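You operate a simulated robot arm through the tools that you are given. There is no shell and no other tool. Be economical: measure what you need, move in short steps, check, and stop when the job is done.

The job below is to be done with a simulated robot arm. You get a single attempt, and the scene is never put back.

## Task
Coat the skimboard's wax patch and tighten its loose fin.
Fine: lay the goggles on the drying rack first, rub the wax bar over the whole patch, put it back and turn the blue thumb screw tight.
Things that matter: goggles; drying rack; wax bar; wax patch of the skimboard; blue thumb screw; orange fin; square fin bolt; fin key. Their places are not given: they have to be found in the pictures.

It is judged by the outcome, as a careful person would: the job done as asked, and still so three seconds after it is handed in. It fails if anything else is knocked over, pushed out of place, dropped, spilled or broken.

## Robot
A 7-joint arm with a two-finger parallel gripper, fixed in place. Base frame: the origin is at the foot of the arm, x ahead of it, y to its left, z up. Lengths are in m, angles in degrees, forces in N, time in s.
With the tool pointing down near the work surface it reaches from about 0.22 to 0.74 m from the base axis. Its first joint turns from -166.0 to 166.0 degrees. Payload 1.57 kg.
The tool frame sits at the grasp point between the pads (the TCP): z along the fingers, y along the line on which they close. The tips reach 0.03 m beyond it. Largest opening 0.11 m; finger width 0.024, thickness 0.012; the body of the gripper, 0.048 by 0.112 m, starts 0.078 m behind the TCP.
Orientation is that of the tool frame in the base frame, as a unit quaternion [w, x, y, z]. With the fingers straight down and closing along the base's y, the tool's x points along the base's -x, its y along +y and its z along -z.

## Interface
- The arm moves only by the tool nudge_tool. Its argument "plan" is a list of rows, each a list of 6 numbers: the shift along the tool's x, y, z in m, then the turn, a rotation vector about the tool's x, y, z in degrees. In form: [[dx, dy, dz, wx, wy, wz], ...]. A call has 1 to 20 rows; each row is the pose to reach, as a shift and turn from the pose commanded when the call began, along the tool's axes at that moment. "gripper" is the closure in counts, from 0 (fully open) to 255 (shut), set as the call begins (left out, the last holds). A row lasts 0.2 s, in which the tool goes at most 0.05 m and 8.6 degrees; a call with a longer step from one row to the next is refused whole, and so is a gripper value outside its range. A pose out of reach is approached as far as the arm can. The call stops where the force on the tool passes 40 N (or 10 N more than at its start, if that is more) or the arm is blocked; 0.2 s more then pass. The fingers move at their own pace (about 0.045 m/s each) and stop on an object; they squeeze with about 27 N. The grip force told is the motor's: it shows also when the fingers shut on nothing. Time passes only in rows, and 0.2 s behind the last, so rows that repeat a pose let the fingers close. The reply holds the time, the measured pose of the TCP, the force on the tool along the base axes, the opening and the grip force, in the units named above and with some noise.
- Cameras (640 x 400 px; columns grow to the right, rows downward): "scene" is fixed at [0.3906, 0.6505, 1.4548]; the picture's right is [-0.98, -0.20, 0.00], its down [-0.08, 0.37, -0.93] and it looks along [0.19, -0.91, -0.38] (base axes); focal length 358 px, centre (320, 200). "wrist" rides on the gripper at [-0.036, 0, -0.08] in the tool frame; the picture's right is [0.00, -1.00, 0.00], its down [0.97, 0.00, -0.24] and it looks along [0.24, 0.00, 0.97] (tool axes); focal length 218 px, centre (320, 200).
- snapshot(camera): a new picture of that camera. No time passes.
- lift_body(by): slides the trunk up (or, below 0, down) by that many m; the arm rides with it, the base frame stays. It gives what a move gives, with no picture.
- pixel_to_xyz(camera, pixels): for up to 12 pixels [column, row] of the newest picture of that camera ("zoom" is the newest enlarged one), the place [x, y, z] in the base frame of the surface seen there, good to about 0.002 m, but the place of the scene camera against the robot may be out by one fixed shift of up to 0.025 m in any direction. No time passes.
- inspect(camera, box): a new picture of the part [left, top, right, bottom] of that camera's present view, enlarged. No time passes.
- sign_off(): hands the job in; it is judged then, once.

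Work in short steps. Measure before you move; look again where a grasp or a placing could have gone wrong, and mend it. You have 80 turns and 34 pictures in all, those below and enlarged ones among them. Open the gripper and draw the arm clear of the work before you hand the job in, unless the task says otherwise; then end with one line.

The tools are called as a command line: name --pt "numbers of a row" for each row, then --argument value for the rest, lists and objects as JSON in quotes. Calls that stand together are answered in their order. nudge_tool: Moves the arm, as the interface text tells. Its arguments: {"type":"object","properties":{"plan":{"type":"array","items":{"type":"array","items":{"type":"number"}}},"gripper":{"type":"number"}},"required":["plan"]} The other tools are called the same way: lift_body (by) slides the trunk up or down; snapshot (camera) takes a picture; pixel_to_xyz (camera, pixels) gives the place of the surface under pixels of a picture; inspect (camera, box) takes an enlarged picture of a part of a camera's view; sign_off () hands the job in.

At the start:

```text
t: 0.0
tcp_pos: [0.3841, -0.1912, 1.1632]
tool_rot: [-0.001, 0.0, 1.0, 0.001]
wrist_force: [-0.2, 0.4, 0.1]
grip_width: 0.1101
gripper_force: 0.1
trunk travel left (down, up): [-0.5, 0.09]
```

scene: 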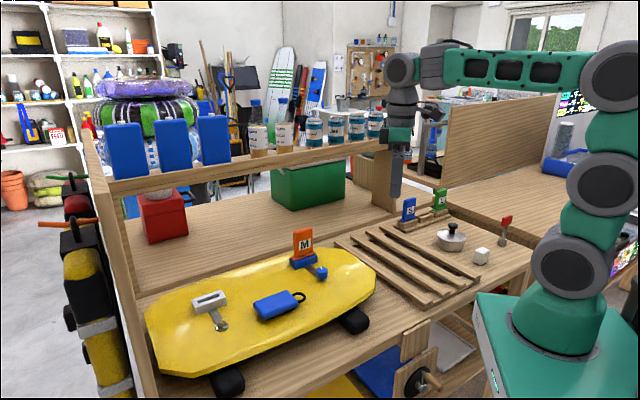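
wrist: 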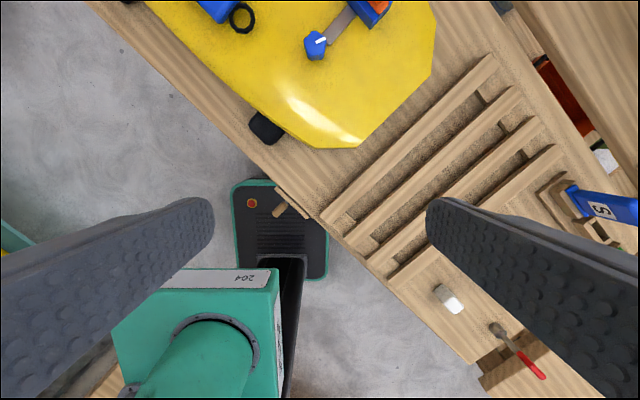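

The scene picture shows a yellow board with a blue item near (275,305), a fin "M" at (303,245), a grey thing at (210,305), and a rack at (410,260). I enlarge these regions first.

inspect --camera "scene" --box '[140, 220, 390, 376]'

inspect --camera "scene" --box '[330, 170, 540, 301]'

```text
2.56 times, centred on (265, 298) of scene
```

zoom: 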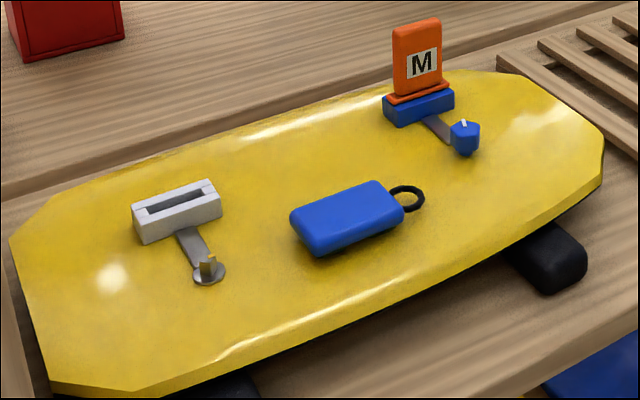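

```text
3.05 times, centred on (435, 236) of scene
```

zoom: 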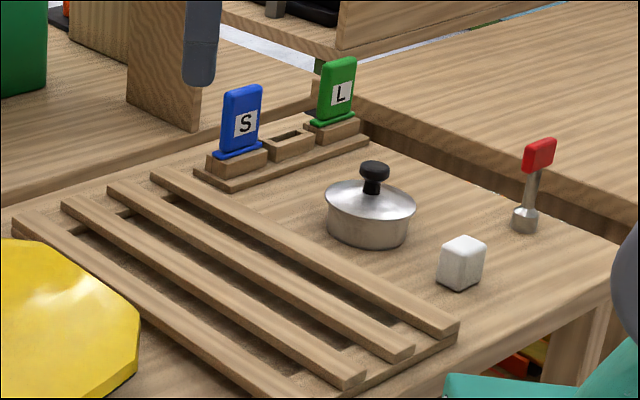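

The blue pouch-like thing with a black strap may be the goggles, the white block the wax bar, and the red-handled tool the fin key. I measure the key points in the zoom of the rack and take a fresh wrist view to compare.

pixel_to_xyz --camera "zoom" --pixels '[[462, 245], [458, 275], [375, 165], [345, 235], [540, 150], [525, 225], [240, 225], [300, 290], [335, 370], [20, 220], [100, 300], [450, 325]]'

pixel_to_xyz --camera "scene" --pixels '[[275, 305], [299, 296], [320, 270], [322, 277], [303, 243], [300, 262], [210, 300], [221, 325], [350, 290], [200, 350], [160, 300], [255, 309]]'

pixel_to_xyz --camera "wrist" --pixels '[[448, 298], [315, 45], [242, 17], [500, 332], [530, 365], [525, 103], [350, 215], [370, 8]]'

```text
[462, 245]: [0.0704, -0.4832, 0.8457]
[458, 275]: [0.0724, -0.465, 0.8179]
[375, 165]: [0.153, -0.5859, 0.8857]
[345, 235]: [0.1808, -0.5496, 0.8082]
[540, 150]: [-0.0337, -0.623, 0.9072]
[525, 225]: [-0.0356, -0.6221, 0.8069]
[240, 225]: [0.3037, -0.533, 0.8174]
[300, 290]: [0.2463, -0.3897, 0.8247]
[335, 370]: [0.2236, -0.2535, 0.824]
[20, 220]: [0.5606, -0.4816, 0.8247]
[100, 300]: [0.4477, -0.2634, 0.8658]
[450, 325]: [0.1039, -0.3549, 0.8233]
```

```text
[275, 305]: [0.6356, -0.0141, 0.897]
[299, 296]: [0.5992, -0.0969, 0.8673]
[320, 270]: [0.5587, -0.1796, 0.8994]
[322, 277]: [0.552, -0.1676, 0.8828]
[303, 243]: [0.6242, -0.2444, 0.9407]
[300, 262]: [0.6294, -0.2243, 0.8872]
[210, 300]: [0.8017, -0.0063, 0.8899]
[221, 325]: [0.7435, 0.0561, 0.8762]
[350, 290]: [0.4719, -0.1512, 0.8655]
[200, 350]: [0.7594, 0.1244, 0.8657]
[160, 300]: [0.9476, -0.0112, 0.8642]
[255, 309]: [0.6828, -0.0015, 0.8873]
```

```text
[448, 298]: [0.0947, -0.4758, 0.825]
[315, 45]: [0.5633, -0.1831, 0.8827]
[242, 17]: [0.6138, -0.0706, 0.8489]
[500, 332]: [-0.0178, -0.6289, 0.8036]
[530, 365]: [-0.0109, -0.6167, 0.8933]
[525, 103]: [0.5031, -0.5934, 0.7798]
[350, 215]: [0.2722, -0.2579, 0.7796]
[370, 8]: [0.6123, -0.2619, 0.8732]
```

Wrist readings put the board top near z=0.849 (scene camera is ~0.017 high). I move up high over the board to look straight down at it.

nudge_tool --pt "-0.04 0.02 0 0 0 0" --pt "-0.08 0.04 0 0 0 0" --pt "-0.12 0.06 0 0 0 0" --pt "-0.16 0.08 0 0 0 0" --pt "-0.2 0.1 0 0 0 0" --pt "-0.24 0.12 0 0 0 0" --gripper 0

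snapshot --camera "wrist"

```text
t: 1.4
tcp_pos: [0.6285, -0.0711, 1.1688]
tool_rot: [-0.001, -0.001, 1.0, 0.001]
wrist_force: [-0.7, 0.2, -1.3]
grip_width: 0.1102
gripper_force: 0.0
trunk travel left (down, up): [-0.5, 0.09]
```

```text
29 pictures are left
```

wrist: 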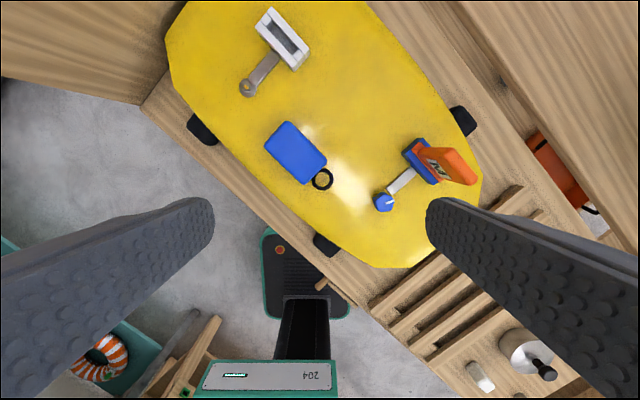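

The blue object sits at (295,152) with its ring at (322,179). I enlarge the board to look for the wax patch outline.

inspect --camera "wrist" --box '[220, 60, 480, 222]'

pixel_to_xyz --camera "wrist" --pixels '[[287, 121], [327, 157], [305, 185], [264, 145], [295, 152], [331, 179], [314, 180], [384, 202], [400, 181], [480, 377], [420, 160], [270, 200]]'

```text
2.46 times, centred on (350, 141) of wrist
```

zoom: 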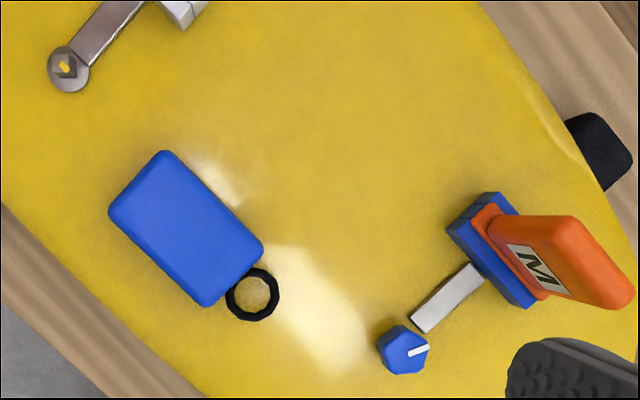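

```text
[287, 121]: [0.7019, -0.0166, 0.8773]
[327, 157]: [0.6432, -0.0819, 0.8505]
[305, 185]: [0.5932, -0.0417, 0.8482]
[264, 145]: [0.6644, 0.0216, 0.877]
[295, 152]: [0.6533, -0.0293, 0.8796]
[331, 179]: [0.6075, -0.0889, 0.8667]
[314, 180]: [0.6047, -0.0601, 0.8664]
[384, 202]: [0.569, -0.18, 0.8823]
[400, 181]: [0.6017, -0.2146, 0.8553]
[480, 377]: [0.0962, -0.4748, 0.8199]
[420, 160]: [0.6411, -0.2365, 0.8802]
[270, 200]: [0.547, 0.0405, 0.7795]
```

The goggles measure about 0.09 x 0.056 x 0.031 m, centre (0.653,-0.029), top z 0.88, long axis at ~46° to base x. I turn the tool -47° about its z and come down above them.

nudge_tool --pt "-0.004 0.007 0.03 0 0 -8" --pt "-0.008 0.014 0.07 0 0 -16" --pt "-0.012 0.021 0.11 0 0 -24" --pt "-0.016 0.028 0.15 0 0 -32" --pt "-0.02 0.035 0.18 0 0 -40" --pt "-0.0245 0.042 0.2 0 0 -47" --pt "-0.0245 0.042 0.2 0 0 -47"

snapshot --camera "wrist"

```text
t: 3.0
tcp_pos: [0.6518, -0.0312, 0.9643]
tool_rot: [0.001, -0.4, 0.917, 0.001]
wrist_force: [-0.4, 0.1, -0.3]
grip_width: 0.11
gripper_force: 0.1
trunk travel left (down, up): [-0.5, 0.09]
```

```text
27 pictures are left
```

wrist: 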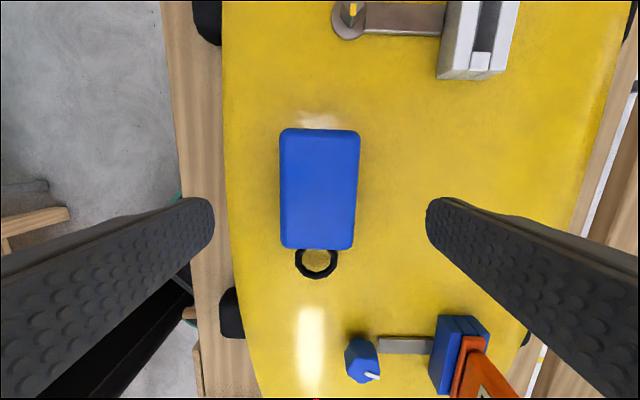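

The goggles are centred between the pads at (320,190). I descend to TCP z≈0.884 and close.

nudge_tool --pt "0 0 0.03 0 0 0" --pt "0 0 0.06 0 0 0" --pt "0 0 0.079 0 0 0" --pt "0 0 0.079 0 0 0"

nudge_tool --pt "0 0 0 0 0 0" --pt "0 0 0 0 0 0" --pt "0 0 0 0 0 0" --pt "0 0 0 0 0 0" --pt "0 0 -0.02 0 0 0" --pt "0 0 -0.06 0 0 0" --pt "0 0 -0.1 0 0 0" --gripper 255

snapshot --camera "wrist"

```text
t: 4.0
tcp_pos: [0.6512, -0.0282, 0.8839]
tool_rot: [0.001, -0.399, 0.917, 0.0]
wrist_force: [0.3, 0.1, -0.6]
grip_width: 0.1099
gripper_force: 0.0
trunk travel left (down, up): [-0.5, 0.09]
```

```text
t: 5.6
tcp_pos: [0.6491, -0.0316, 0.9857]
tool_rot: [0.0, -0.399, 0.917, 0.001]
wrist_force: [0.8, -0.1, -1.5]
grip_width: 0.061
gripper_force: 27.3
trunk travel left (down, up): [-0.5, 0.09]
```

```text
26 pictures are left
```

wrist: 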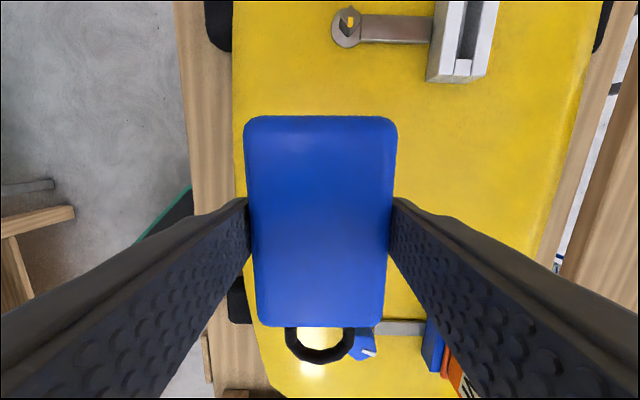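

Goggles are held (opening 0.061). I raise slightly and carry them along tool x to over the rack, roughly (0.34,-0.37).

nudge_tool --pt "0 0 -0.04 0 0 0" --pt "0.03 0 -0.08 0 0 0" --pt "0.07 0 -0.1 0 0 0" --pt "0.11 0 -0.1 0 0 0" --pt "0.15 0 -0.1 0 0 0" --pt "0.19 0 -0.1 0 0 0" --pt "0.23 0 -0.1 0 0 0" --pt "0.27 0 -0.1 0 0 0" --pt "0.31 0 -0.1 0 0 0" --pt "0.35 0 -0.1 0 0 0" --pt "0.39 0 -0.1 0 0 0" --pt "0.43 0 -0.1 0 0 0" --pt "0.46 0 -0.1 0 0 0" --pt "0.46 0 -0.1 0 0 0"

snapshot --camera "wrist"

snapshot --camera "scene"

```text
t: 8.6
tcp_pos: [0.3372, -0.3683, 1.0826]
tool_rot: [0.001, -0.399, 0.917, 0.001]
wrist_force: [0.3, 0.3, -0.7]
grip_width: 0.0612
gripper_force: 26.9
trunk travel left (down, up): [-0.5, 0.09]
```

```text
25 pictures are left
```

wrist: 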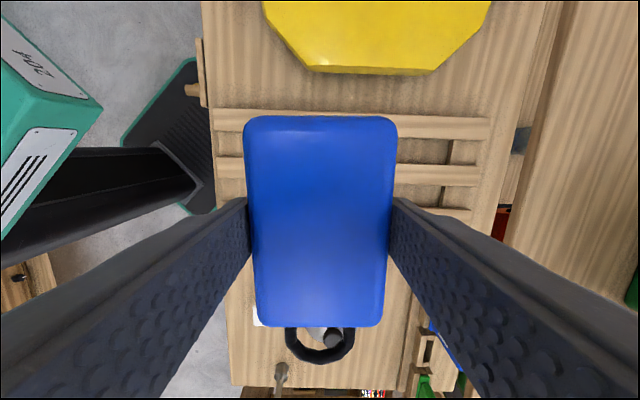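

```text
24 pictures are left
```

scene: 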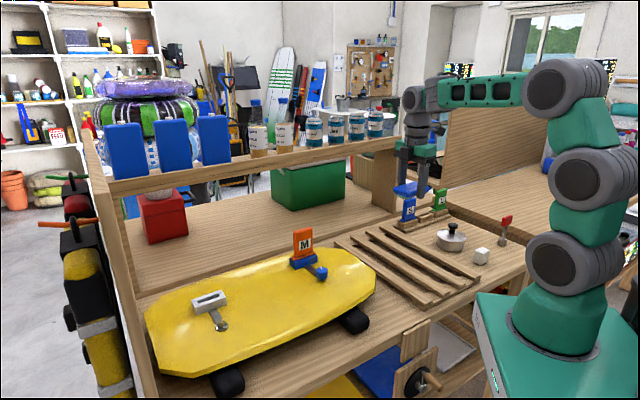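

The rack slats appear at rows 118, 170, 212 of the wrist view. I measure slat places and enlarge the board in the scene view to find the wax patch.

pixel_to_xyz --camera "wrist" --pixels '[[230, 120], [470, 128], [230, 168], [470, 176], [455, 213], [430, 150], [480, 120], [215, 120]]'

pixel_to_xyz --camera "scene" --pixels '[[340, 241], [430, 302], [355, 237], [450, 295], [370, 231], [465, 285], [385, 228], [478, 277], [321, 270]]'

inspect --camera "scene" --box '[140, 220, 390, 376]'

```text
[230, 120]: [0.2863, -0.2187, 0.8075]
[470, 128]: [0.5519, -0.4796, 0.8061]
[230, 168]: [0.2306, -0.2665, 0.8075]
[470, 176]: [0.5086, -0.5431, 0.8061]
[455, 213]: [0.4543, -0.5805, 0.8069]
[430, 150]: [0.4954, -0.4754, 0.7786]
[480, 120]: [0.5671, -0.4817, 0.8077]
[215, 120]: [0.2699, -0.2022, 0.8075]
```

```text
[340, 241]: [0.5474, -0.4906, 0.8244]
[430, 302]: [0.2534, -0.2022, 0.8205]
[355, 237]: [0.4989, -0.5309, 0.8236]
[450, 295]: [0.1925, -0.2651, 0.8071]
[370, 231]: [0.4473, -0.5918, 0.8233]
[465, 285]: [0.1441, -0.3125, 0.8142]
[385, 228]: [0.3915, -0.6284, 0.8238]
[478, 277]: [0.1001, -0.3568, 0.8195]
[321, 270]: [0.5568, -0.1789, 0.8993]
```

```text
2.56 times, centred on (265, 298) of scene
```

zoom: 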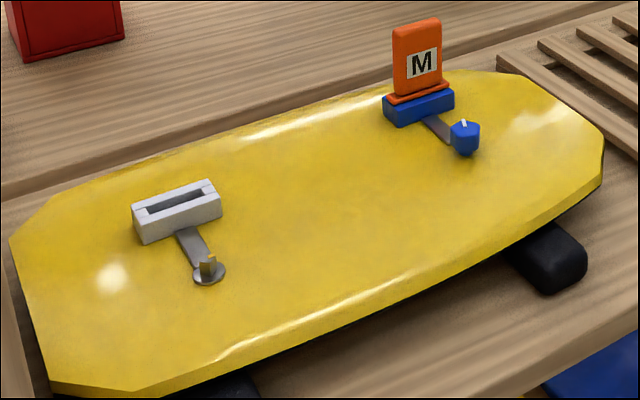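

Slat tops are z≈0.807 with slat centres at offsets 0.04, -0.037, -0.105 across; I shift +0.038 along tool x to straddle the 2nd and 3rd slats and descend to TCP 0.845.

nudge_tool --pt "0.038 0 0.0 0 0 0" --pt "0.038 0 0.05 0 0 0" --pt "0.038 0 0.1 0 0 0" --pt "0.038 0 0.15 0 0 0" --pt "0.038 0 0.19 0 0 0" --pt "0.038 0 0.22 0 0 0" --pt "0.038 0 0.232 0 0 0" --pt "0.038 0 0.237 0 0 0" --pt "0.038 0 0.237 0 0 0"

snapshot --camera "wrist"

```text
t: 10.6
tcp_pos: [0.3113, -0.3953, 0.8478]
tool_rot: [0.001, -0.399, 0.917, 0.001]
wrist_force: [-0.1, 0.6, -1.3]
grip_width: 0.0612
gripper_force: 27.5
trunk travel left (down, up): [-0.5, 0.09]
```

```text
22 pictures are left
```

wrist: 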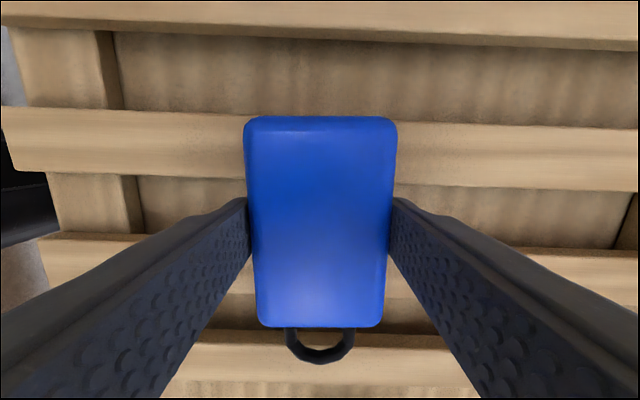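

The goggles straddle two slats (rows 110-180 and 235-300). I ease down a few mm until touch, open partly, and rise.

nudge_tool --pt "0 0 0.002 0 0 0" --pt "0 0 0.004 0 0 0" --pt "0 0 0.0055 0 0 0"

nudge_tool --pt "0 0 0 0 0 0" --pt "0 0 0 0 0 0" --pt "0 0 0 0 0 0" --pt "0 0 -0.03 0 0 0" --pt "0 0 -0.07 0 0 0" --pt "0 0 -0.11 0 0 0" --pt "0 0 -0.15 0 0 0" --pt "0 0 -0.19 0 0 0" --pt "0 0 -0.22 0 0 0" --pt "0 0 -0.22 0 0 0" --gripper 40

snapshot --camera "wrist"

```text
t: 11.4
tcp_pos: [0.3096, -0.3935, 0.8422]
tool_rot: [0.001, -0.399, 0.917, 0.0]
wrist_force: [-0.9, -1.2, 0.0]
grip_width: 0.061
gripper_force: 27.2
trunk travel left (down, up): [-0.5, 0.09]
```

```text
t: 13.6
tcp_pos: [0.3117, -0.396, 1.0635]
tool_rot: [0.002, -0.398, 0.917, 0.0]
wrist_force: [-0.6, 0.6, 0.3]
grip_width: 0.0927
gripper_force: 0.1
trunk travel left (down, up): [-0.5, 0.09]
```

```text
21 pictures are left
```

wrist: 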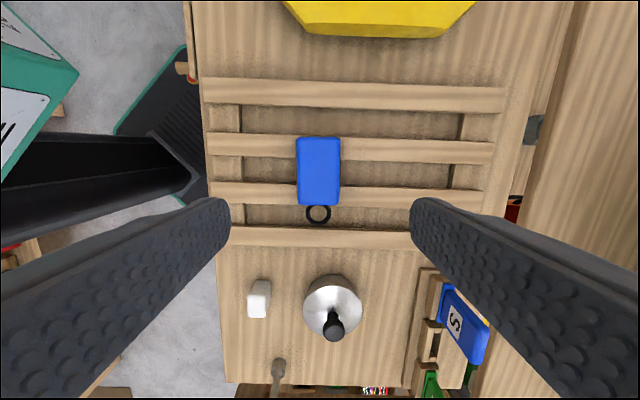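

Goggles rest on the rack. Next I measure the white wax bar at (259,298).

inspect --camera "wrist" --box '[230, 250, 390, 350]'

pixel_to_xyz --camera "wrist" --pixels '[[254, 282], [269, 282], [252, 293], [267, 293], [259, 288], [258, 312], [238, 300], [306, 300], [279, 365], [335, 320]]'

```text
4.00 times, centred on (310, 300) of wrist
```

zoom: 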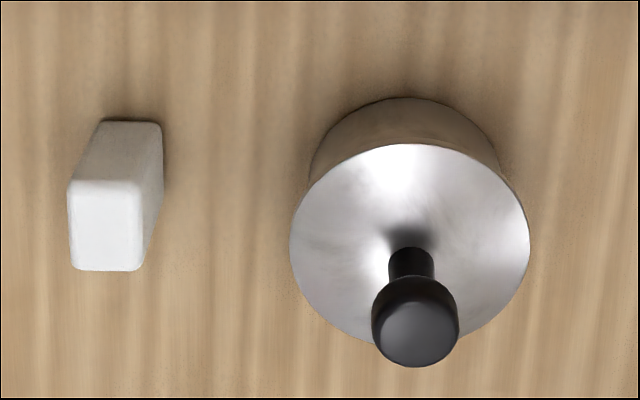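

```text
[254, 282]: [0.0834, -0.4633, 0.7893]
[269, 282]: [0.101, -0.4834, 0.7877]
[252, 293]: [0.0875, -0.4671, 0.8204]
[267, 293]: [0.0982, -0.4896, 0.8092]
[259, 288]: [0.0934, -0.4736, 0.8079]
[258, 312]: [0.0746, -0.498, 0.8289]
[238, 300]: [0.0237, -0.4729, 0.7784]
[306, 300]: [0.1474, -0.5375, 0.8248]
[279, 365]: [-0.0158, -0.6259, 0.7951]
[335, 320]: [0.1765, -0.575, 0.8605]
```

The bar's top centre is at about (0.078,-0.490,0.829), ~0.033 wide along the closing line, 0.05 tall. I move above it with the fingers narrowed so as not to touch the pot.

nudge_tool --pt "0.038 0.018 0 0 0 0" --pt "0.076 0.036 0 0 0 0" --pt "0.114 0.054 0.0 0 0 0" --pt "0.152 0.072 0.02 0 0 0" --pt "0.19 0.09 0.05 0 0 0" --pt "0.228 0.107 0.09 0 0 0" --pt "0.228 0.107 0.13 0 0 0" --pt "0.228 0.107 0.13 0 0 0" --gripper 95

snapshot --camera "wrist"

```text
refused: row 5 steps farther than a row can; nothing moved
```

```text
19 pictures are left
```

wrist: 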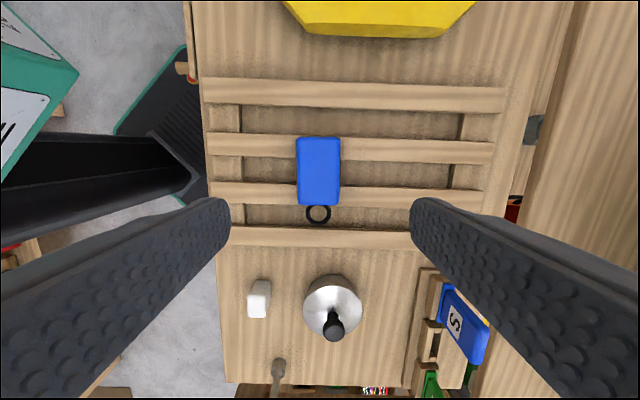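

The move was refused because one step was too long; I repeat it with smaller steps.

nudge_tool --pt "0.038 0.018 0 0 0 0" --pt "0.076 0.036 0 0 0 0" --pt "0.114 0.054 0.0 0 0 0" --pt "0.152 0.072 0.0 0 0 0" --pt "0.19 0.09 0.0 0 0 0" --pt "0.228 0.107 0.02 0 0 0" --pt "0.228 0.107 0.06 0 0 0" --pt "0.228 0.107 0.1 0 0 0" --pt "0.228 0.107 0.13 0 0 0" --pt "0.228 0.107 0.13 0 0 0" --gripper 95

```text
t: 15.8
tcp_pos: [0.076, -0.4889, 0.9312]
tool_rot: [0.001, -0.399, 0.917, 0.0]
wrist_force: [0.6, 0.1, -0.1]
grip_width: 0.0689
gripper_force: 0.0
trunk travel left (down, up): [-0.5, 0.09]
```

The arm stands above the bar at z=0.931; I look once before descending.

snapshot --camera "wrist"

```text
18 pictures are left
```

wrist: 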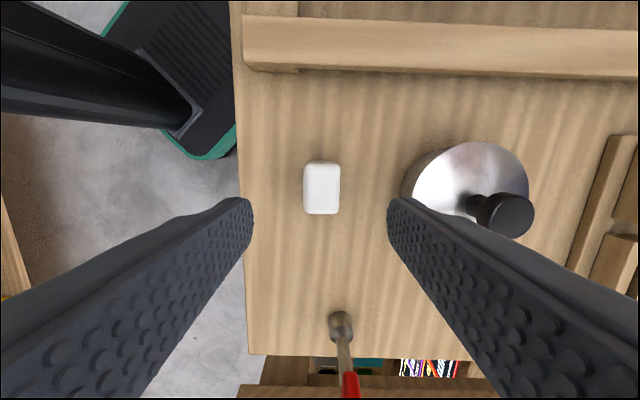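

The bar at (321,187) is centred between the pads and clear of the lid. I descend to z≈0.825, close, and lift.

nudge_tool --pt "0 0 0.04 0 0 0" --pt "0 0 0.08 0 0 0" --pt "0 0 0.107 0 0 0" --pt "0 0 0.107 0 0 0"

nudge_tool --pt "0 0 0 0 0 0" --pt "0 0 0 0 0 0" --pt "0 0 0 0 0 0" --pt "0 0 0 0 0 0" --gripper 255

nudge_tool --pt "0 0 -0.04 0 0 0" --pt "0 0 -0.08 0 0 0" --pt "0 0 -0.12 0 0 0" --pt "0 0 -0.16 0 0 0" --pt "0 0 -0.2 0 0 0" --pt "0 0 -0.24 0 0 0" --pt "0 0 -0.24 0 0 0"

```text
t: 16.8
tcp_pos: [0.0763, -0.4873, 0.8245]
tool_rot: [0.0, -0.399, 0.917, 0.001]
wrist_force: [-0.3, 0.2, -0.1]
grip_width: 0.0691
gripper_force: 0.1
trunk travel left (down, up): [-0.5, 0.09]
```

```text
t: 17.8
tcp_pos: [0.0754, -0.487, 0.8259]
tool_rot: [0.001, -0.399, 0.917, 0.0]
wrist_force: [-1.0, -0.7, -0.1]
grip_width: 0.0316
gripper_force: 27.3
trunk travel left (down, up): [-0.5, 0.09]
```

```text
t: 19.4
tcp_pos: [0.079, -0.4851, 1.0659]
tool_rot: [0.001, -0.399, 0.917, 0.001]
wrist_force: [0.4, 0.3, -0.6]
grip_width: 0.0312
gripper_force: 27.4
trunk travel left (down, up): [-0.5, 0.09]
```

The bar is held (opening 0.031). I carry it at height to over the board where the goggles were, to find the patch.

nudge_tool --pt "-0.04 -0.0045 -0.01 0 0 0" --pt "-0.08 -0.009 -0.02 0 0 0" --pt "-0.12 -0.0135 -0.03 0 0 0" --pt "-0.16 -0.018 -0.04 0 0 0" --pt "-0.2 -0.0225 -0.05 0 0 0" --pt "-0.24 -0.027 -0.05 0 0 0" --pt "-0.28 -0.0315 -0.05 0 0 0" --pt "-0.32 -0.036 -0.05 0 0 0" --pt "-0.36 -0.0405 -0.05 0 0 0" --pt "-0.4 -0.045 -0.05 0 0 0" --pt "-0.44 -0.0495 -0.05 0 0 0" --pt "-0.48 -0.054 -0.05 0 0 0" --pt "-0.52 -0.0585 -0.05 0 0 0" --pt "-0.56 -0.063 -0.05 0 0 0" --pt "-0.6 -0.0675 -0.05 0 0 0" --pt "-0.64 -0.072 -0.05 0 0 0" --pt "-0.68 -0.077 -0.05 0 0 0" --pt "-0.68 -0.077 -0.05 0 0 0"

snapshot --camera "wrist"

```text
t: 23.2
tcp_pos: [0.5965, -0.0412, 1.1129]
tool_rot: [0.001, -0.399, 0.917, 0.0]
wrist_force: [-0.1, 0.6, -1.7]
grip_width: 0.0315
gripper_force: 27.2
trunk travel left (down, up): [-0.5, 0.09]
```

```text
17 pictures are left
```

wrist: 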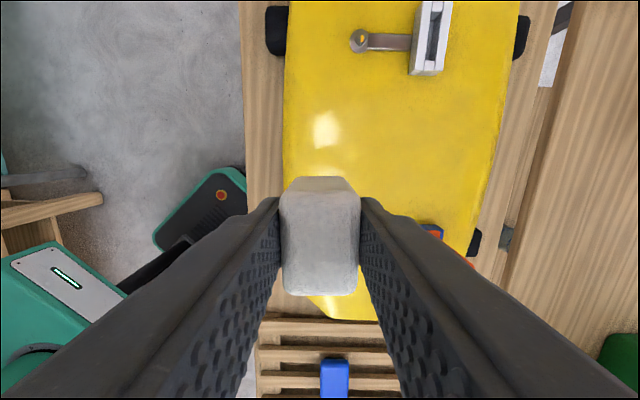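

No obvious patch at this scale; I enlarge the bare board area (285-505, 60-240).

inspect --camera "wrist" --box '[280, 40, 520, 190]'

```text
2.67 times, centred on (400, 115) of wrist
```

zoom: 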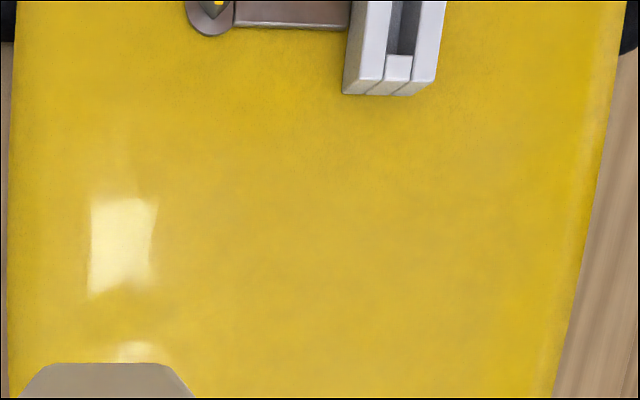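

No clear outline. I take a tight enlargement from the scene camera around where the goggles lay (275,305).

inspect --camera "scene" --box '[225, 270, 335, 339]'

```text
5.80 times, centred on (280, 304) of scene
```

zoom: 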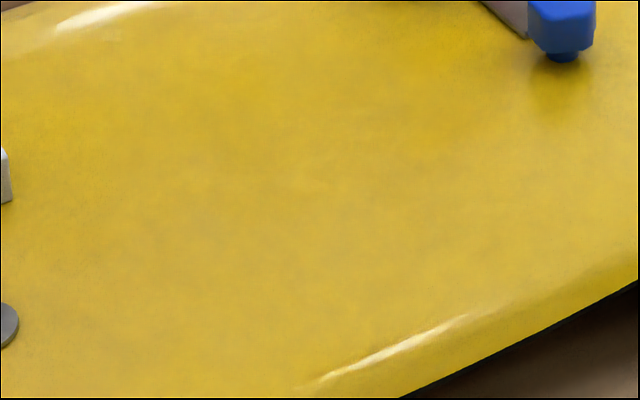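

The patch isn't discernible before coating, so I start rubbing where the goggles lay, at (0.653,-0.029), and watch what appears. First I come down to ~8 mm above contact.

nudge_tool --pt "-0.016 -0.011 0.03 0 0 0" --pt "-0.032 -0.022 0.07 0 0 0" --pt "-0.0474 -0.033 0.11 0 0 0" --pt "-0.0474 -0.033 0.15 0 0 0" --pt "-0.0474 -0.033 0.18 0 0 0" --pt "-0.0474 -0.033 0.205 0 0 0" --pt "-0.0474 -0.033 0.205 0 0 0"

nudge_tool --pt "0 0 0.003 0 0 0" --pt "0 0 0.006 0 0 0" --pt "0 0 0.009 0 0 0" --pt "0 0 0.011 0 0 0" --pt "0 0 0.013 0 0 0"

```text
t: 24.8
tcp_pos: [0.6577, -0.0278, 0.9084]
tool_rot: [0.001, -0.399, 0.917, 0.001]
wrist_force: [-0.4, -0.8, -0.1]
grip_width: 0.0316
gripper_force: 27.6
trunk travel left (down, up): [-0.5, 0.09]
```

```text
t: 26.0
tcp_pos: [0.6529, -0.0291, 0.8975]
tool_rot: [0.0, -0.399, 0.917, 0.001]
wrist_force: [-0.2, -0.4, 0.0]
grip_width: 0.0312
gripper_force: 26.9
trunk travel left (down, up): [-0.5, 0.09]
```

Close to contact at z=0.8975 with no force yet; I press down another few mm in 1 mm steps.

nudge_tool --pt "0 0 0.001 0 0 0" --pt "0 0 0.002 0 0 0" --pt "0 0 0.003 0 0 0" --pt "0 0 0.003 0 0 0"

```text
t: 27.0
tcp_pos: [0.6528, -0.0301, 0.8954]
tool_rot: [0.001, -0.399, 0.917, 0.0]
wrist_force: [-0.1, 0.7, -1.0]
grip_width: 0.0315
gripper_force: 26.3
trunk travel left (down, up): [-0.5, 0.09]
```

nudge_tool --pt "0 0 0.001 0 0 0" --pt "0 0 0.002 0 0 0" --pt "0 0 0.003 0 0 0" --pt "0 0 0.003 0 0 0"

```text
t: 28.0
tcp_pos: [0.6535, -0.0297, 0.8942]
tool_rot: [0.002, -0.398, 0.917, -0.001]
wrist_force: [-2.5, -0.4, 18.4]
grip_width: 0.0315
gripper_force: 27.1
trunk travel left (down, up): [-0.5, 0.09]
```

Contact is made (18 N). I ease off 1 mm and make a first stroke ±0.03 m along tool x.

nudge_tool --pt "0 0 -0.001 0 0 0" --pt "0.01 0 -0.001 0 0 0" --pt "0.02 0 -0.001 0 0 0" --pt "0.03 0 -0.001 0 0 0" --pt "0.02 0 -0.001 0 0 0" --pt "0.01 0 -0.001 0 0 0" --pt "0 0 -0.001 0 0 0" --pt "-0.01 0 -0.001 0 0 0" --pt "-0.02 0 -0.001 0 0 0" --pt "-0.03 0 -0.001 0 0 0" --pt "-0.04 0 -0.001 0 0 0"

snapshot --camera "wrist"

```text
t: 30.4
tcp_pos: [0.6788, -0.0003, 0.8934]
tool_rot: [0.001, -0.399, 0.917, 0.0]
wrist_force: [-0.8, -1.4, 9.2]
grip_width: 0.0315
gripper_force: 27.0
trunk travel left (down, up): [-0.5, 0.09]
```

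```text
14 pictures are left
```

wrist: 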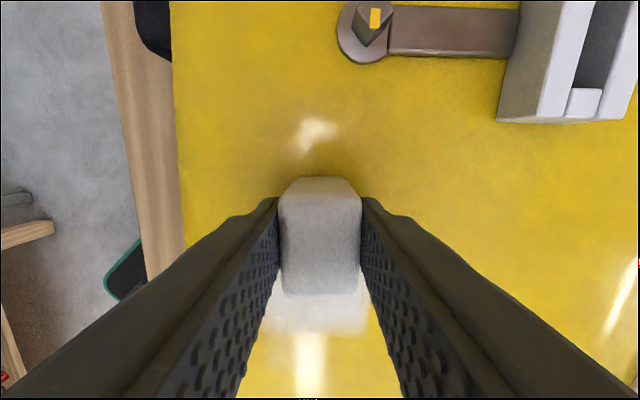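

White wax shows behind the bar (rows 265-335), so the patch is here. I lift to view the coated region.

nudge_tool --pt "-0.02 0 -0.03 0 0 0" --pt "-0.05 0 -0.06 0 0 0" --pt "-0.08 0 -0.09 0 0 0" --pt "-0.08 0 -0.12 0 0 0" --pt "-0.08 0 -0.12 0 0 0"

snapshot --camera "wrist"

```text
t: 31.6
tcp_pos: [0.7253, 0.0626, 1.0113]
tool_rot: [0.001, -0.399, 0.917, 0.0]
wrist_force: [-0.4, 0.4, 0.3]
grip_width: 0.0317
gripper_force: 27.5
out of reach, approached as far as the arm can: row 4, 5
trunk travel left (down, up): [-0.5, 0.09]
```

```text
13 pictures are left
```

wrist: 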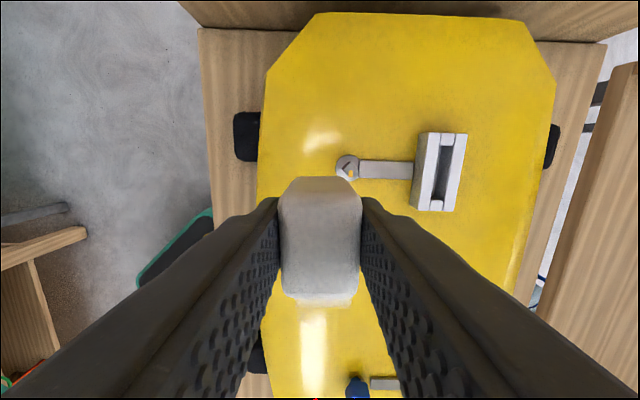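

The bar hides the patch from here; I check with the scene camera enlarged.

inspect --camera "scene" --box '[205, 250, 345, 338]'

```text
4.55 times, centred on (275, 294) of scene
```

zoom: 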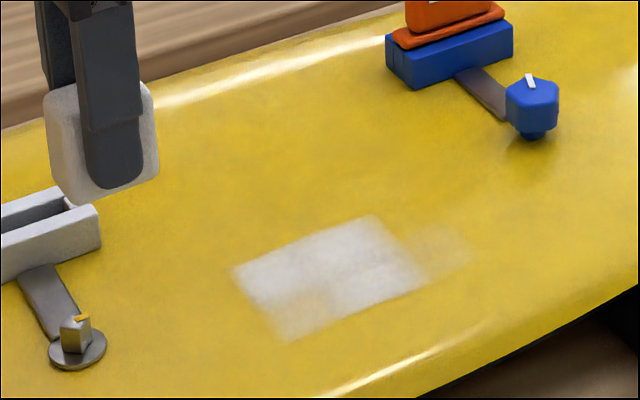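

The coating shows as white cells. I measure its corners and reference points on the board.

pixel_to_xyz --camera "zoom" --pixels '[[235, 270], [372, 217], [425, 288], [285, 338], [470, 255], [445, 225], [400, 240], [530, 82], [350, 265], [300, 300], [330, 300]]'

```text
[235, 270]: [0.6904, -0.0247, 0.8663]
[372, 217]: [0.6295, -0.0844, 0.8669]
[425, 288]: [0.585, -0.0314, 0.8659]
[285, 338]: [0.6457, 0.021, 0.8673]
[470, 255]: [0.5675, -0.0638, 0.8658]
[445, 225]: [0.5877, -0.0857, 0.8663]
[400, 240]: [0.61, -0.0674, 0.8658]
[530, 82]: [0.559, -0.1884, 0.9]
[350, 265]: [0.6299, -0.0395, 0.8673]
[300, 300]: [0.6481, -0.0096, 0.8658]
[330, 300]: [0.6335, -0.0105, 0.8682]
```

In board coordinates the patch seems to span about 0.12 x 0.07 m, with some cells only faint. I return above the patch's upper corner to rub a full raster over it with margin.

nudge_tool --pt "0.03 0 0 0 0 0" --pt "0.06 0 0.02 0 0 0" --pt "0.089 0 0.05 0 0 0" --pt "0.089 -0.02 0.08 0 0 0" --pt "0.089 -0.02 0.11 0 0 0" --pt "0.089 -0.02 0.11 0 0 0"

```text
t: 33.0
tcp_pos: [0.6817, -0.0201, 0.8983]
tool_rot: [0.0, -0.399, 0.917, 0.0]
wrist_force: [0.4, 0.2, 0.0]
grip_width: 0.0312
gripper_force: 26.8
trunk travel left (down, up): [-0.5, 0.09]
```

At u≈0.450, v≈0.512. I press ~5.5 mm down and rub a first pair of strokes along the patch.

nudge_tool --pt "0 0 0.003 0 0 0" --pt "0 0 0.0055 0 0 0" --pt "0.014 0 0.0055 0 0 0" --pt "0.028 0 0.0055 0 0 0" --pt "0.042 0 0.0055 0 0 0" --pt "0.056 0 0.0055 0 0 0" --pt "0.07 0 0.0055 0 0 0" --pt "0.084 0 0.0055 0 0 0" --pt "0.098 0 0.0055 0 0 0" --pt "0.112 0 0.0055 0 0 0" --pt "0.125 0 0.0055 0 0 0" --pt "0.125 0.012 0.0055 0 0 0" --pt "0.125 0.022 0.0055 0 0 0" --pt "0.112 0.022 0.0055 0 0 0" --pt "0.098 0.022 0.0055 0 0 0" --pt "0.084 0.022 0.0055 0 0 0" --pt "0.07 0.022 0.0055 0 0 0" --pt "0.056 0.022 0.0055 0 0 0" --pt "0.042 0.022 0.0055 0 0 0" --pt "0.028 0.022 0.0055 0 0 0"

inspect --camera "scene" --box '[205, 250, 345, 338]'

```text
t: 37.2
tcp_pos: [0.6445, -0.0224, 0.8943]
tool_rot: [-0.001, -0.398, 0.917, 0.0]
wrist_force: [0.0, 0.0, -0.5]
grip_width: 0.0314
gripper_force: 27.1
trunk travel left (down, up): [-0.5, 0.09]
```

```text
4.55 times, centred on (275, 294) of scene
```

zoom: 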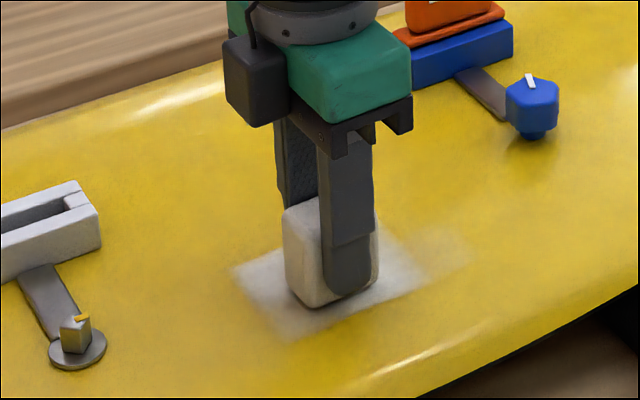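

Force was ~0: the bar was hovering and nothing new got coated. I step down until I feel about 10 N.

nudge_tool --pt "0 0 0.0008 0 0 0" --pt "0 0 0.0016 0 0 0" --pt "0 0 0.0016 0 0 0"

```text
t: 38.0
tcp_pos: [0.6459, -0.0235, 0.8934]
tool_rot: [0.001, -0.399, 0.917, 0.0]
wrist_force: [0.1, -0.3, -2.2]
grip_width: 0.0312
gripper_force: 27.3
trunk travel left (down, up): [-0.5, 0.09]
```

nudge_tool --pt "0 0 0.0006 0 0 0" --pt "0 0 0.0012 0 0 0" --pt "0 0 0.0012 0 0 0"

```text
t: 38.8
tcp_pos: [0.646, -0.0229, 0.8921]
tool_rot: [0.001, -0.399, 0.917, 0.001]
wrist_force: [-0.6, 0.0, 2.8]
grip_width: 0.0315
gripper_force: 26.5
trunk travel left (down, up): [-0.5, 0.09]
```

Light contact (2.8 N). I press 1 mm more and rub two full lines.

nudge_tool --pt "-0.015 0 0.001 0 0 0" --pt "-0.03 0 0.001 0 0 0" --pt "-0.015 0 0.001 0 0 0" --pt "0 0 0.001 0 0 0" --pt "0.015 0 0.001 0 0 0" --pt "0.03 0 0.001 0 0 0" --pt "0.045 0 0.001 0 0 0" --pt "0.06 0 0.001 0 0 0" --pt "0.075 0 0.001 0 0 0" --pt "0.09 0 0.001 0 0 0" --pt "0.09 -0.011 0.001 0 0 0" --pt "0.09 -0.022 0.001 0 0 0" --pt "0.075 -0.022 0.001 0 0 0" --pt "0.06 -0.022 0.001 0 0 0" --pt "0.045 -0.022 0.001 0 0 0" --pt "0.03 -0.022 0.001 0 0 0" --pt "0.015 -0.022 0.001 0 0 0" --pt "0 -0.022 0.001 0 0 0" --pt "-0.015 -0.022 0.001 0 0 0" --pt "-0.03 -0.022 0.001 0 0 0"

```text
t: 43.0
tcp_pos: [0.6808, -0.0176, 0.8905]
tool_rot: [0.002, -0.399, 0.917, 0.0]
wrist_force: [-1.9, -4.2, 16.0]
grip_width: 0.0315
gripper_force: 26.9
trunk travel left (down, up): [-0.5, 0.09]
```

Contact holds at 16 N. I rub the outer line on each side (v≈0.53 and v≈0.467).

nudge_tool --pt "0 -0.01 0 0 0 0" --pt "0 -0.02 0 0 0 0" --pt "0.017 -0.02 0 0 0 0" --pt "0.034 -0.02 0 0 0 0" --pt "0.051 -0.02 0 0 0 0" --pt "0.068 -0.02 0 0 0 0" --pt "0.085 -0.02 0 0 0 0" --pt "0.102 -0.02 0 0 0 0" --pt "0.12 -0.02 0 0 0 0" --pt "0.12 -0.004 0 0 0 0" --pt "0.12 0.012 0 0 0 0" --pt "0.12 0.028 0 0 0 0" --pt "0.12 0.042 0 0 0 0" --pt "0.102 0.042 0 0 0 0" --pt "0.085 0.042 0 0 0 0" --pt "0.068 0.042 0 0 0 0" --pt "0.051 0.042 0 0 0 0" --pt "0.034 0.042 0 0 0 0" --pt "0.017 0.042 0 0 0 0" --pt "0.0 0.042 0 0 0 0"

nudge_tool --pt "0 0 -0.04 0 0 0" --pt "-0.04 0 -0.06 0 0 0" --pt "-0.06 -0.03 -0.08 0 0 0" --pt "-0.06 -0.07 -0.08 0 0 0" --pt "-0.06 -0.1 -0.08 0 0 0"

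inspect --camera "scene" --box '[205, 250, 345, 338]'

```text
t: 47.2
tcp_pos: [0.6512, 0.0133, 0.8906]
tool_rot: [0.001, -0.398, 0.917, 0.0]
wrist_force: [0.5, 0.9, 0.0]
grip_width: 0.0315
gripper_force: 26.5
trunk travel left (down, up): [-0.5, 0.09]
```

```text
t: 48.4
tcp_pos: [0.7349, -0.0045, 0.9705]
tool_rot: [0.0, -0.399, 0.917, 0.0]
wrist_force: [0.7, -0.6, -0.4]
grip_width: 0.0313
gripper_force: 27.3
out of reach, approached as far as the arm can: row 4, 5
trunk travel left (down, up): [-0.5, 0.09]
```

```text
4.55 times, centred on (275, 294) of scene
```

zoom: 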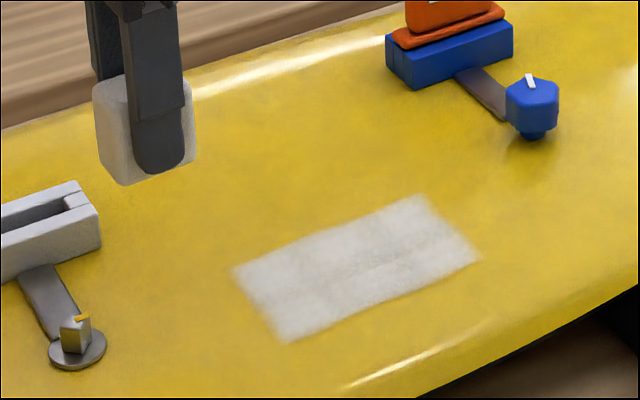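

A full white rectangle is now visible at (235-480,195-338). I enlarge it strongly to check for thin spots.

inspect --camera "scene" --box '[250, 288, 316, 329]'

```text
9.70 times, centred on (283, 308) of scene
```

zoom: 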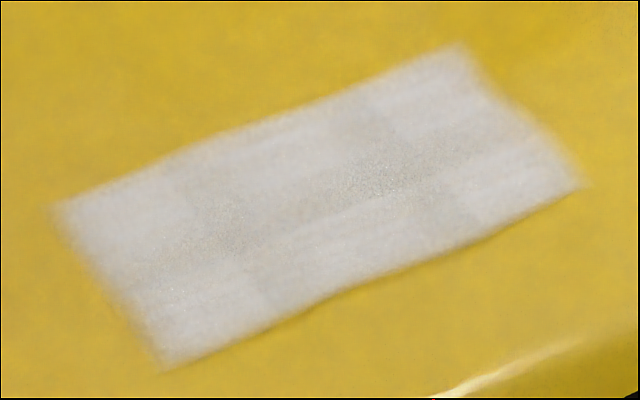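

The whole patch is evenly coated. I carry the bar back, first rising and retreating along tool x.

nudge_tool --pt "0.02 0.01 -0.03 0 0 0" --pt "0.05 0.02 -0.06 0 0 0" --pt "0.08 0.03 -0.09 0 0 0" --pt "0.12 0.04 -0.1 0 0 0" --pt "0.16 0.05 -0.1 0 0 0" --pt "0.2 0.06 -0.1 0 0 0" --pt "0.24 0.07 -0.1 0 0 0" --pt "0.28 0.08 -0.1 0 0 0" --pt "0.32 0.09 -0.1 0 0 0" --pt "0.36 0.1 -0.1 0 0 0" --pt "0.4 0.11 -0.1 0 0 0" --pt "0.44 0.12 -0.1 0 0 0" --pt "0.48 0.13 -0.1 0 0 0" --pt "0.52 0.14 -0.1 0 0 0" --pt "0.56 0.15 -0.1 0 0 0" --pt "0.6 0.16 -0.1 0 0 0" --pt "0.64 0.17 -0.1 0 0 0" --pt "0.68 0.179 -0.1 0 0 0" --pt "0.72 0.179 -0.1 0 0 0" --pt "0.72 0.179 -0.1 0 0 0"

```text
t: 52.6
tcp_pos: [0.1142, -0.4101, 1.0675]
tool_rot: [0.001, -0.398, 0.917, 0.001]
wrist_force: [-0.5, 0.7, -1.0]
grip_width: 0.0313
gripper_force: 27.1
trunk travel left (down, up): [-0.5, 0.09]
```

At (0.114,-0.410); the bar's original spot is (0.0755,-0.4875), so I shift (0.083,-0.0245) in tool axes and descend to z≈0.87.

nudge_tool --pt "0.04 -0.012 0 0 0 0" --pt "0.083 -0.0245 0 0 0 0" --pt "0.083 -0.0245 0.04 0 0 0" --pt "0.083 -0.0245 0.08 0 0 0" --pt "0.083 -0.0245 0.12 0 0 0" --pt "0.083 -0.0245 0.16 0 0 0" --pt "0.083 -0.0245 0.195 0 0 0" --pt "0.083 -0.0245 0.195 0 0 0"

snapshot --camera "wrist"

```text
t: 54.4
tcp_pos: [0.0744, -0.4868, 0.8734]
tool_rot: [0.001, -0.398, 0.917, 0.0]
wrist_force: [0.3, 0.9, -0.3]
grip_width: 0.0313
gripper_force: 27.2
trunk travel left (down, up): [-0.5, 0.09]
```

```text
8 pictures are left
```

wrist: 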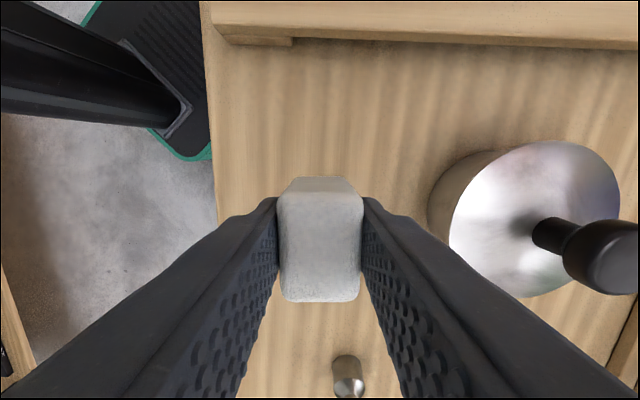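

The bar is over its clear original spot. I lower it slowly toward TCP z≈0.823 until it touches.

nudge_tool --pt "0 0 0.025 0 0 0" --pt "0 0 0.042 0 0 0" --pt "0 0 0.046 0 0 0" --pt "0 0 0.048 0 0 0" --pt "0 0 0.048 0 0 0"

```text
t: 55.6
tcp_pos: [0.0755, -0.4875, 0.8256]
tool_rot: [0.0, -0.398, 0.917, 0.001]
wrist_force: [0.3, 0.1, -0.9]
grip_width: 0.0314
gripper_force: 27.4
trunk travel left (down, up): [-0.5, 0.09]
```

nudge_tool --pt "0 0 0.001 0 0 0" --pt "0 0 0.002 0 0 0" --pt "0 0 0.003 0 0 0" --pt "0 0 0.003 0 0 0"

```text
t: 56.6
tcp_pos: [0.0747, -0.4871, 0.8221]
tool_rot: [0.001, -0.398, 0.917, 0.0]
wrist_force: [0.0, 0.5, -0.5]
grip_width: 0.0313
gripper_force: 26.8
trunk travel left (down, up): [-0.5, 0.09]
```

Still no contact force, so I lower another 2 mm gently.

nudge_tool --pt "0 0 0.001 0 0 0" --pt "0 0 0.002 0 0 0" --pt "0 0 0.002 0 0 0"

```text
t: 57.4
tcp_pos: [0.0751, -0.4855, 0.82]
tool_rot: [0.0, -0.399, 0.917, 0.002]
wrist_force: [-0.3, -0.1, -0.6]
grip_width: 0.0314
gripper_force: 26.6
trunk travel left (down, up): [-0.5, 0.09]
```

nudge_tool --pt "0 0 0.0008 0 0 0" --pt "0 0 0.0016 0 0 0" --pt "0 0 0.0016 0 0 0"

```text
t: 58.2
tcp_pos: [0.074, -0.4879, 0.8212]
tool_rot: [0.0, -0.399, 0.917, -0.001]
wrist_force: [3.4, 1.2, 14.8]
grip_width: 0.0314
gripper_force: 26.9
trunk travel left (down, up): [-0.5, 0.09]
```

The bar stands on the bench (14.8 N). I ease 1 mm, open to ~0.069 m, and rise.

nudge_tool --pt "0 0 -0.001 0 0 0" --pt "0 0 -0.001 0 0 0"

nudge_tool --pt "0 0 0 0 0 0" --pt "0 0 0 0 0 0" --pt "0 0 0 0 0 0" --pt "0 0 -0.03 0 0 0" --pt "0 0 -0.07 0 0 0" --pt "0 0 -0.11 0 0 0" --pt "0 0 -0.15 0 0 0" --pt "0 0 -0.19 0 0 0" --pt "0 0 -0.23 0 0 0" --pt "0 0 -0.25 0 0 0" --gripper 95

snapshot --camera "wrist"

```text
t: 58.8
tcp_pos: [0.0741, -0.4875, 0.8208]
tool_rot: [0.0, -0.399, 0.917, -0.001]
wrist_force: [3.9, 0.7, 15.4]
grip_width: 0.0312
gripper_force: 26.9
trunk travel left (down, up): [-0.5, 0.09]
```

```text
t: 61.0
tcp_pos: [0.0737, -0.486, 1.0706]
tool_rot: [0.002, -0.399, 0.917, 0.0]
wrist_force: [0.2, 0.2, -0.6]
grip_width: 0.0689
gripper_force: 0.0
trunk travel left (down, up): [-0.5, 0.09]
```

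```text
7 pictures are left
```

wrist: 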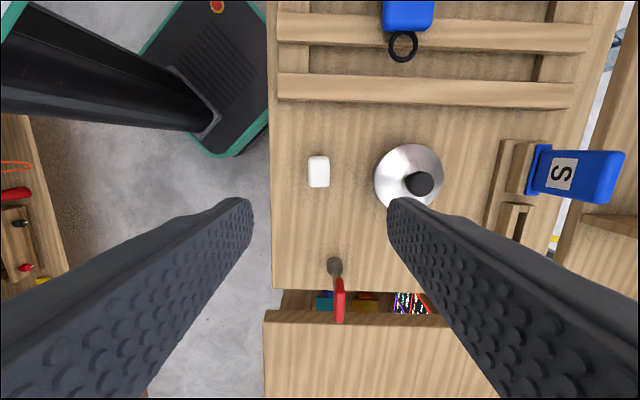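

The bar is back in its spot at (319,171), with pot and key untouched. Now I move over the blue thumb screw at about (0.569,-0.18).

nudge_tool --pt "-0.04 -0.011 0 0 0 0" --pt "-0.08 -0.022 0 0 0 0" --pt "-0.12 -0.033 0 0 0 0" --pt "-0.16 -0.044 0 0 0 0" --pt "-0.2 -0.055 0 0 0 0" --pt "-0.24 -0.066 0 0 0 0" --pt "-0.28 -0.077 0 0 0 0" --pt "-0.32 -0.088 0 0 0 0" --pt "-0.36 -0.098 0 0 0 0" --pt "-0.4 -0.109 0 0 0 0" --pt "-0.44 -0.12 0 0 0 0" --pt "-0.48 -0.131 0 0 0 0" --pt "-0.52 -0.142 0 0 0 0" --pt "-0.561 -0.153 0.0 0 0 0" --pt "-0.561 -0.153 0.04 0 0 0" --pt "-0.561 -0.153 0.08 0 0 0" --pt "-0.561 -0.153 0.08 0 0 0"

snapshot --camera "wrist"

```text
t: 64.6
tcp_pos: [0.5708, -0.1807, 0.9896]
tool_rot: [0.001, -0.398, 0.917, 0.001]
wrist_force: [0.0, 1.2, 0.4]
grip_width: 0.069
gripper_force: 0.1
trunk travel left (down, up): [-0.5, 0.09]
```

```text
6 pictures are left
```

wrist: 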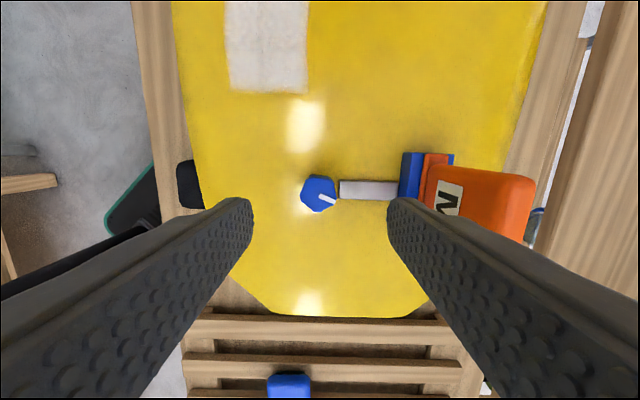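

The knob is at (318,194) with its white mark pointing to (328,199). I measure knob, strip, fin box and fin top.

pixel_to_xyz --camera "wrist" --pixels '[[313, 190], [318, 182], [303, 193], [333, 200], [318, 208], [350, 190], [405, 170], [430, 185], [528, 180], [528, 230], [440, 170]]'

inspect --camera "wrist" --box '[278, 169, 358, 219]'

```text
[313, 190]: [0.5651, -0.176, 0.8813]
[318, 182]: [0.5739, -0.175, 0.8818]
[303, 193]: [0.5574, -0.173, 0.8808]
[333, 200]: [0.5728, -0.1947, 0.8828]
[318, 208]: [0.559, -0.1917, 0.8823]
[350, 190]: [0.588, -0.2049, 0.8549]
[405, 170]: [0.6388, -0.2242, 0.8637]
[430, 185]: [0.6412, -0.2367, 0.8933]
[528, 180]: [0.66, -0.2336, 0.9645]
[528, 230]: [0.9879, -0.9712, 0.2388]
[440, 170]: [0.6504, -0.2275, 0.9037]
```

```text
8.00 times, centred on (318, 194) of wrist
```

zoom: 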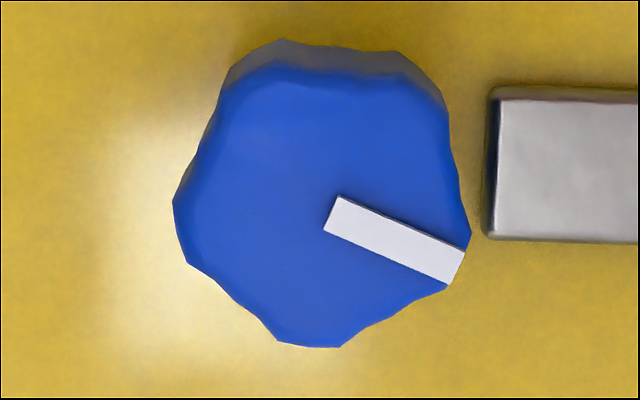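

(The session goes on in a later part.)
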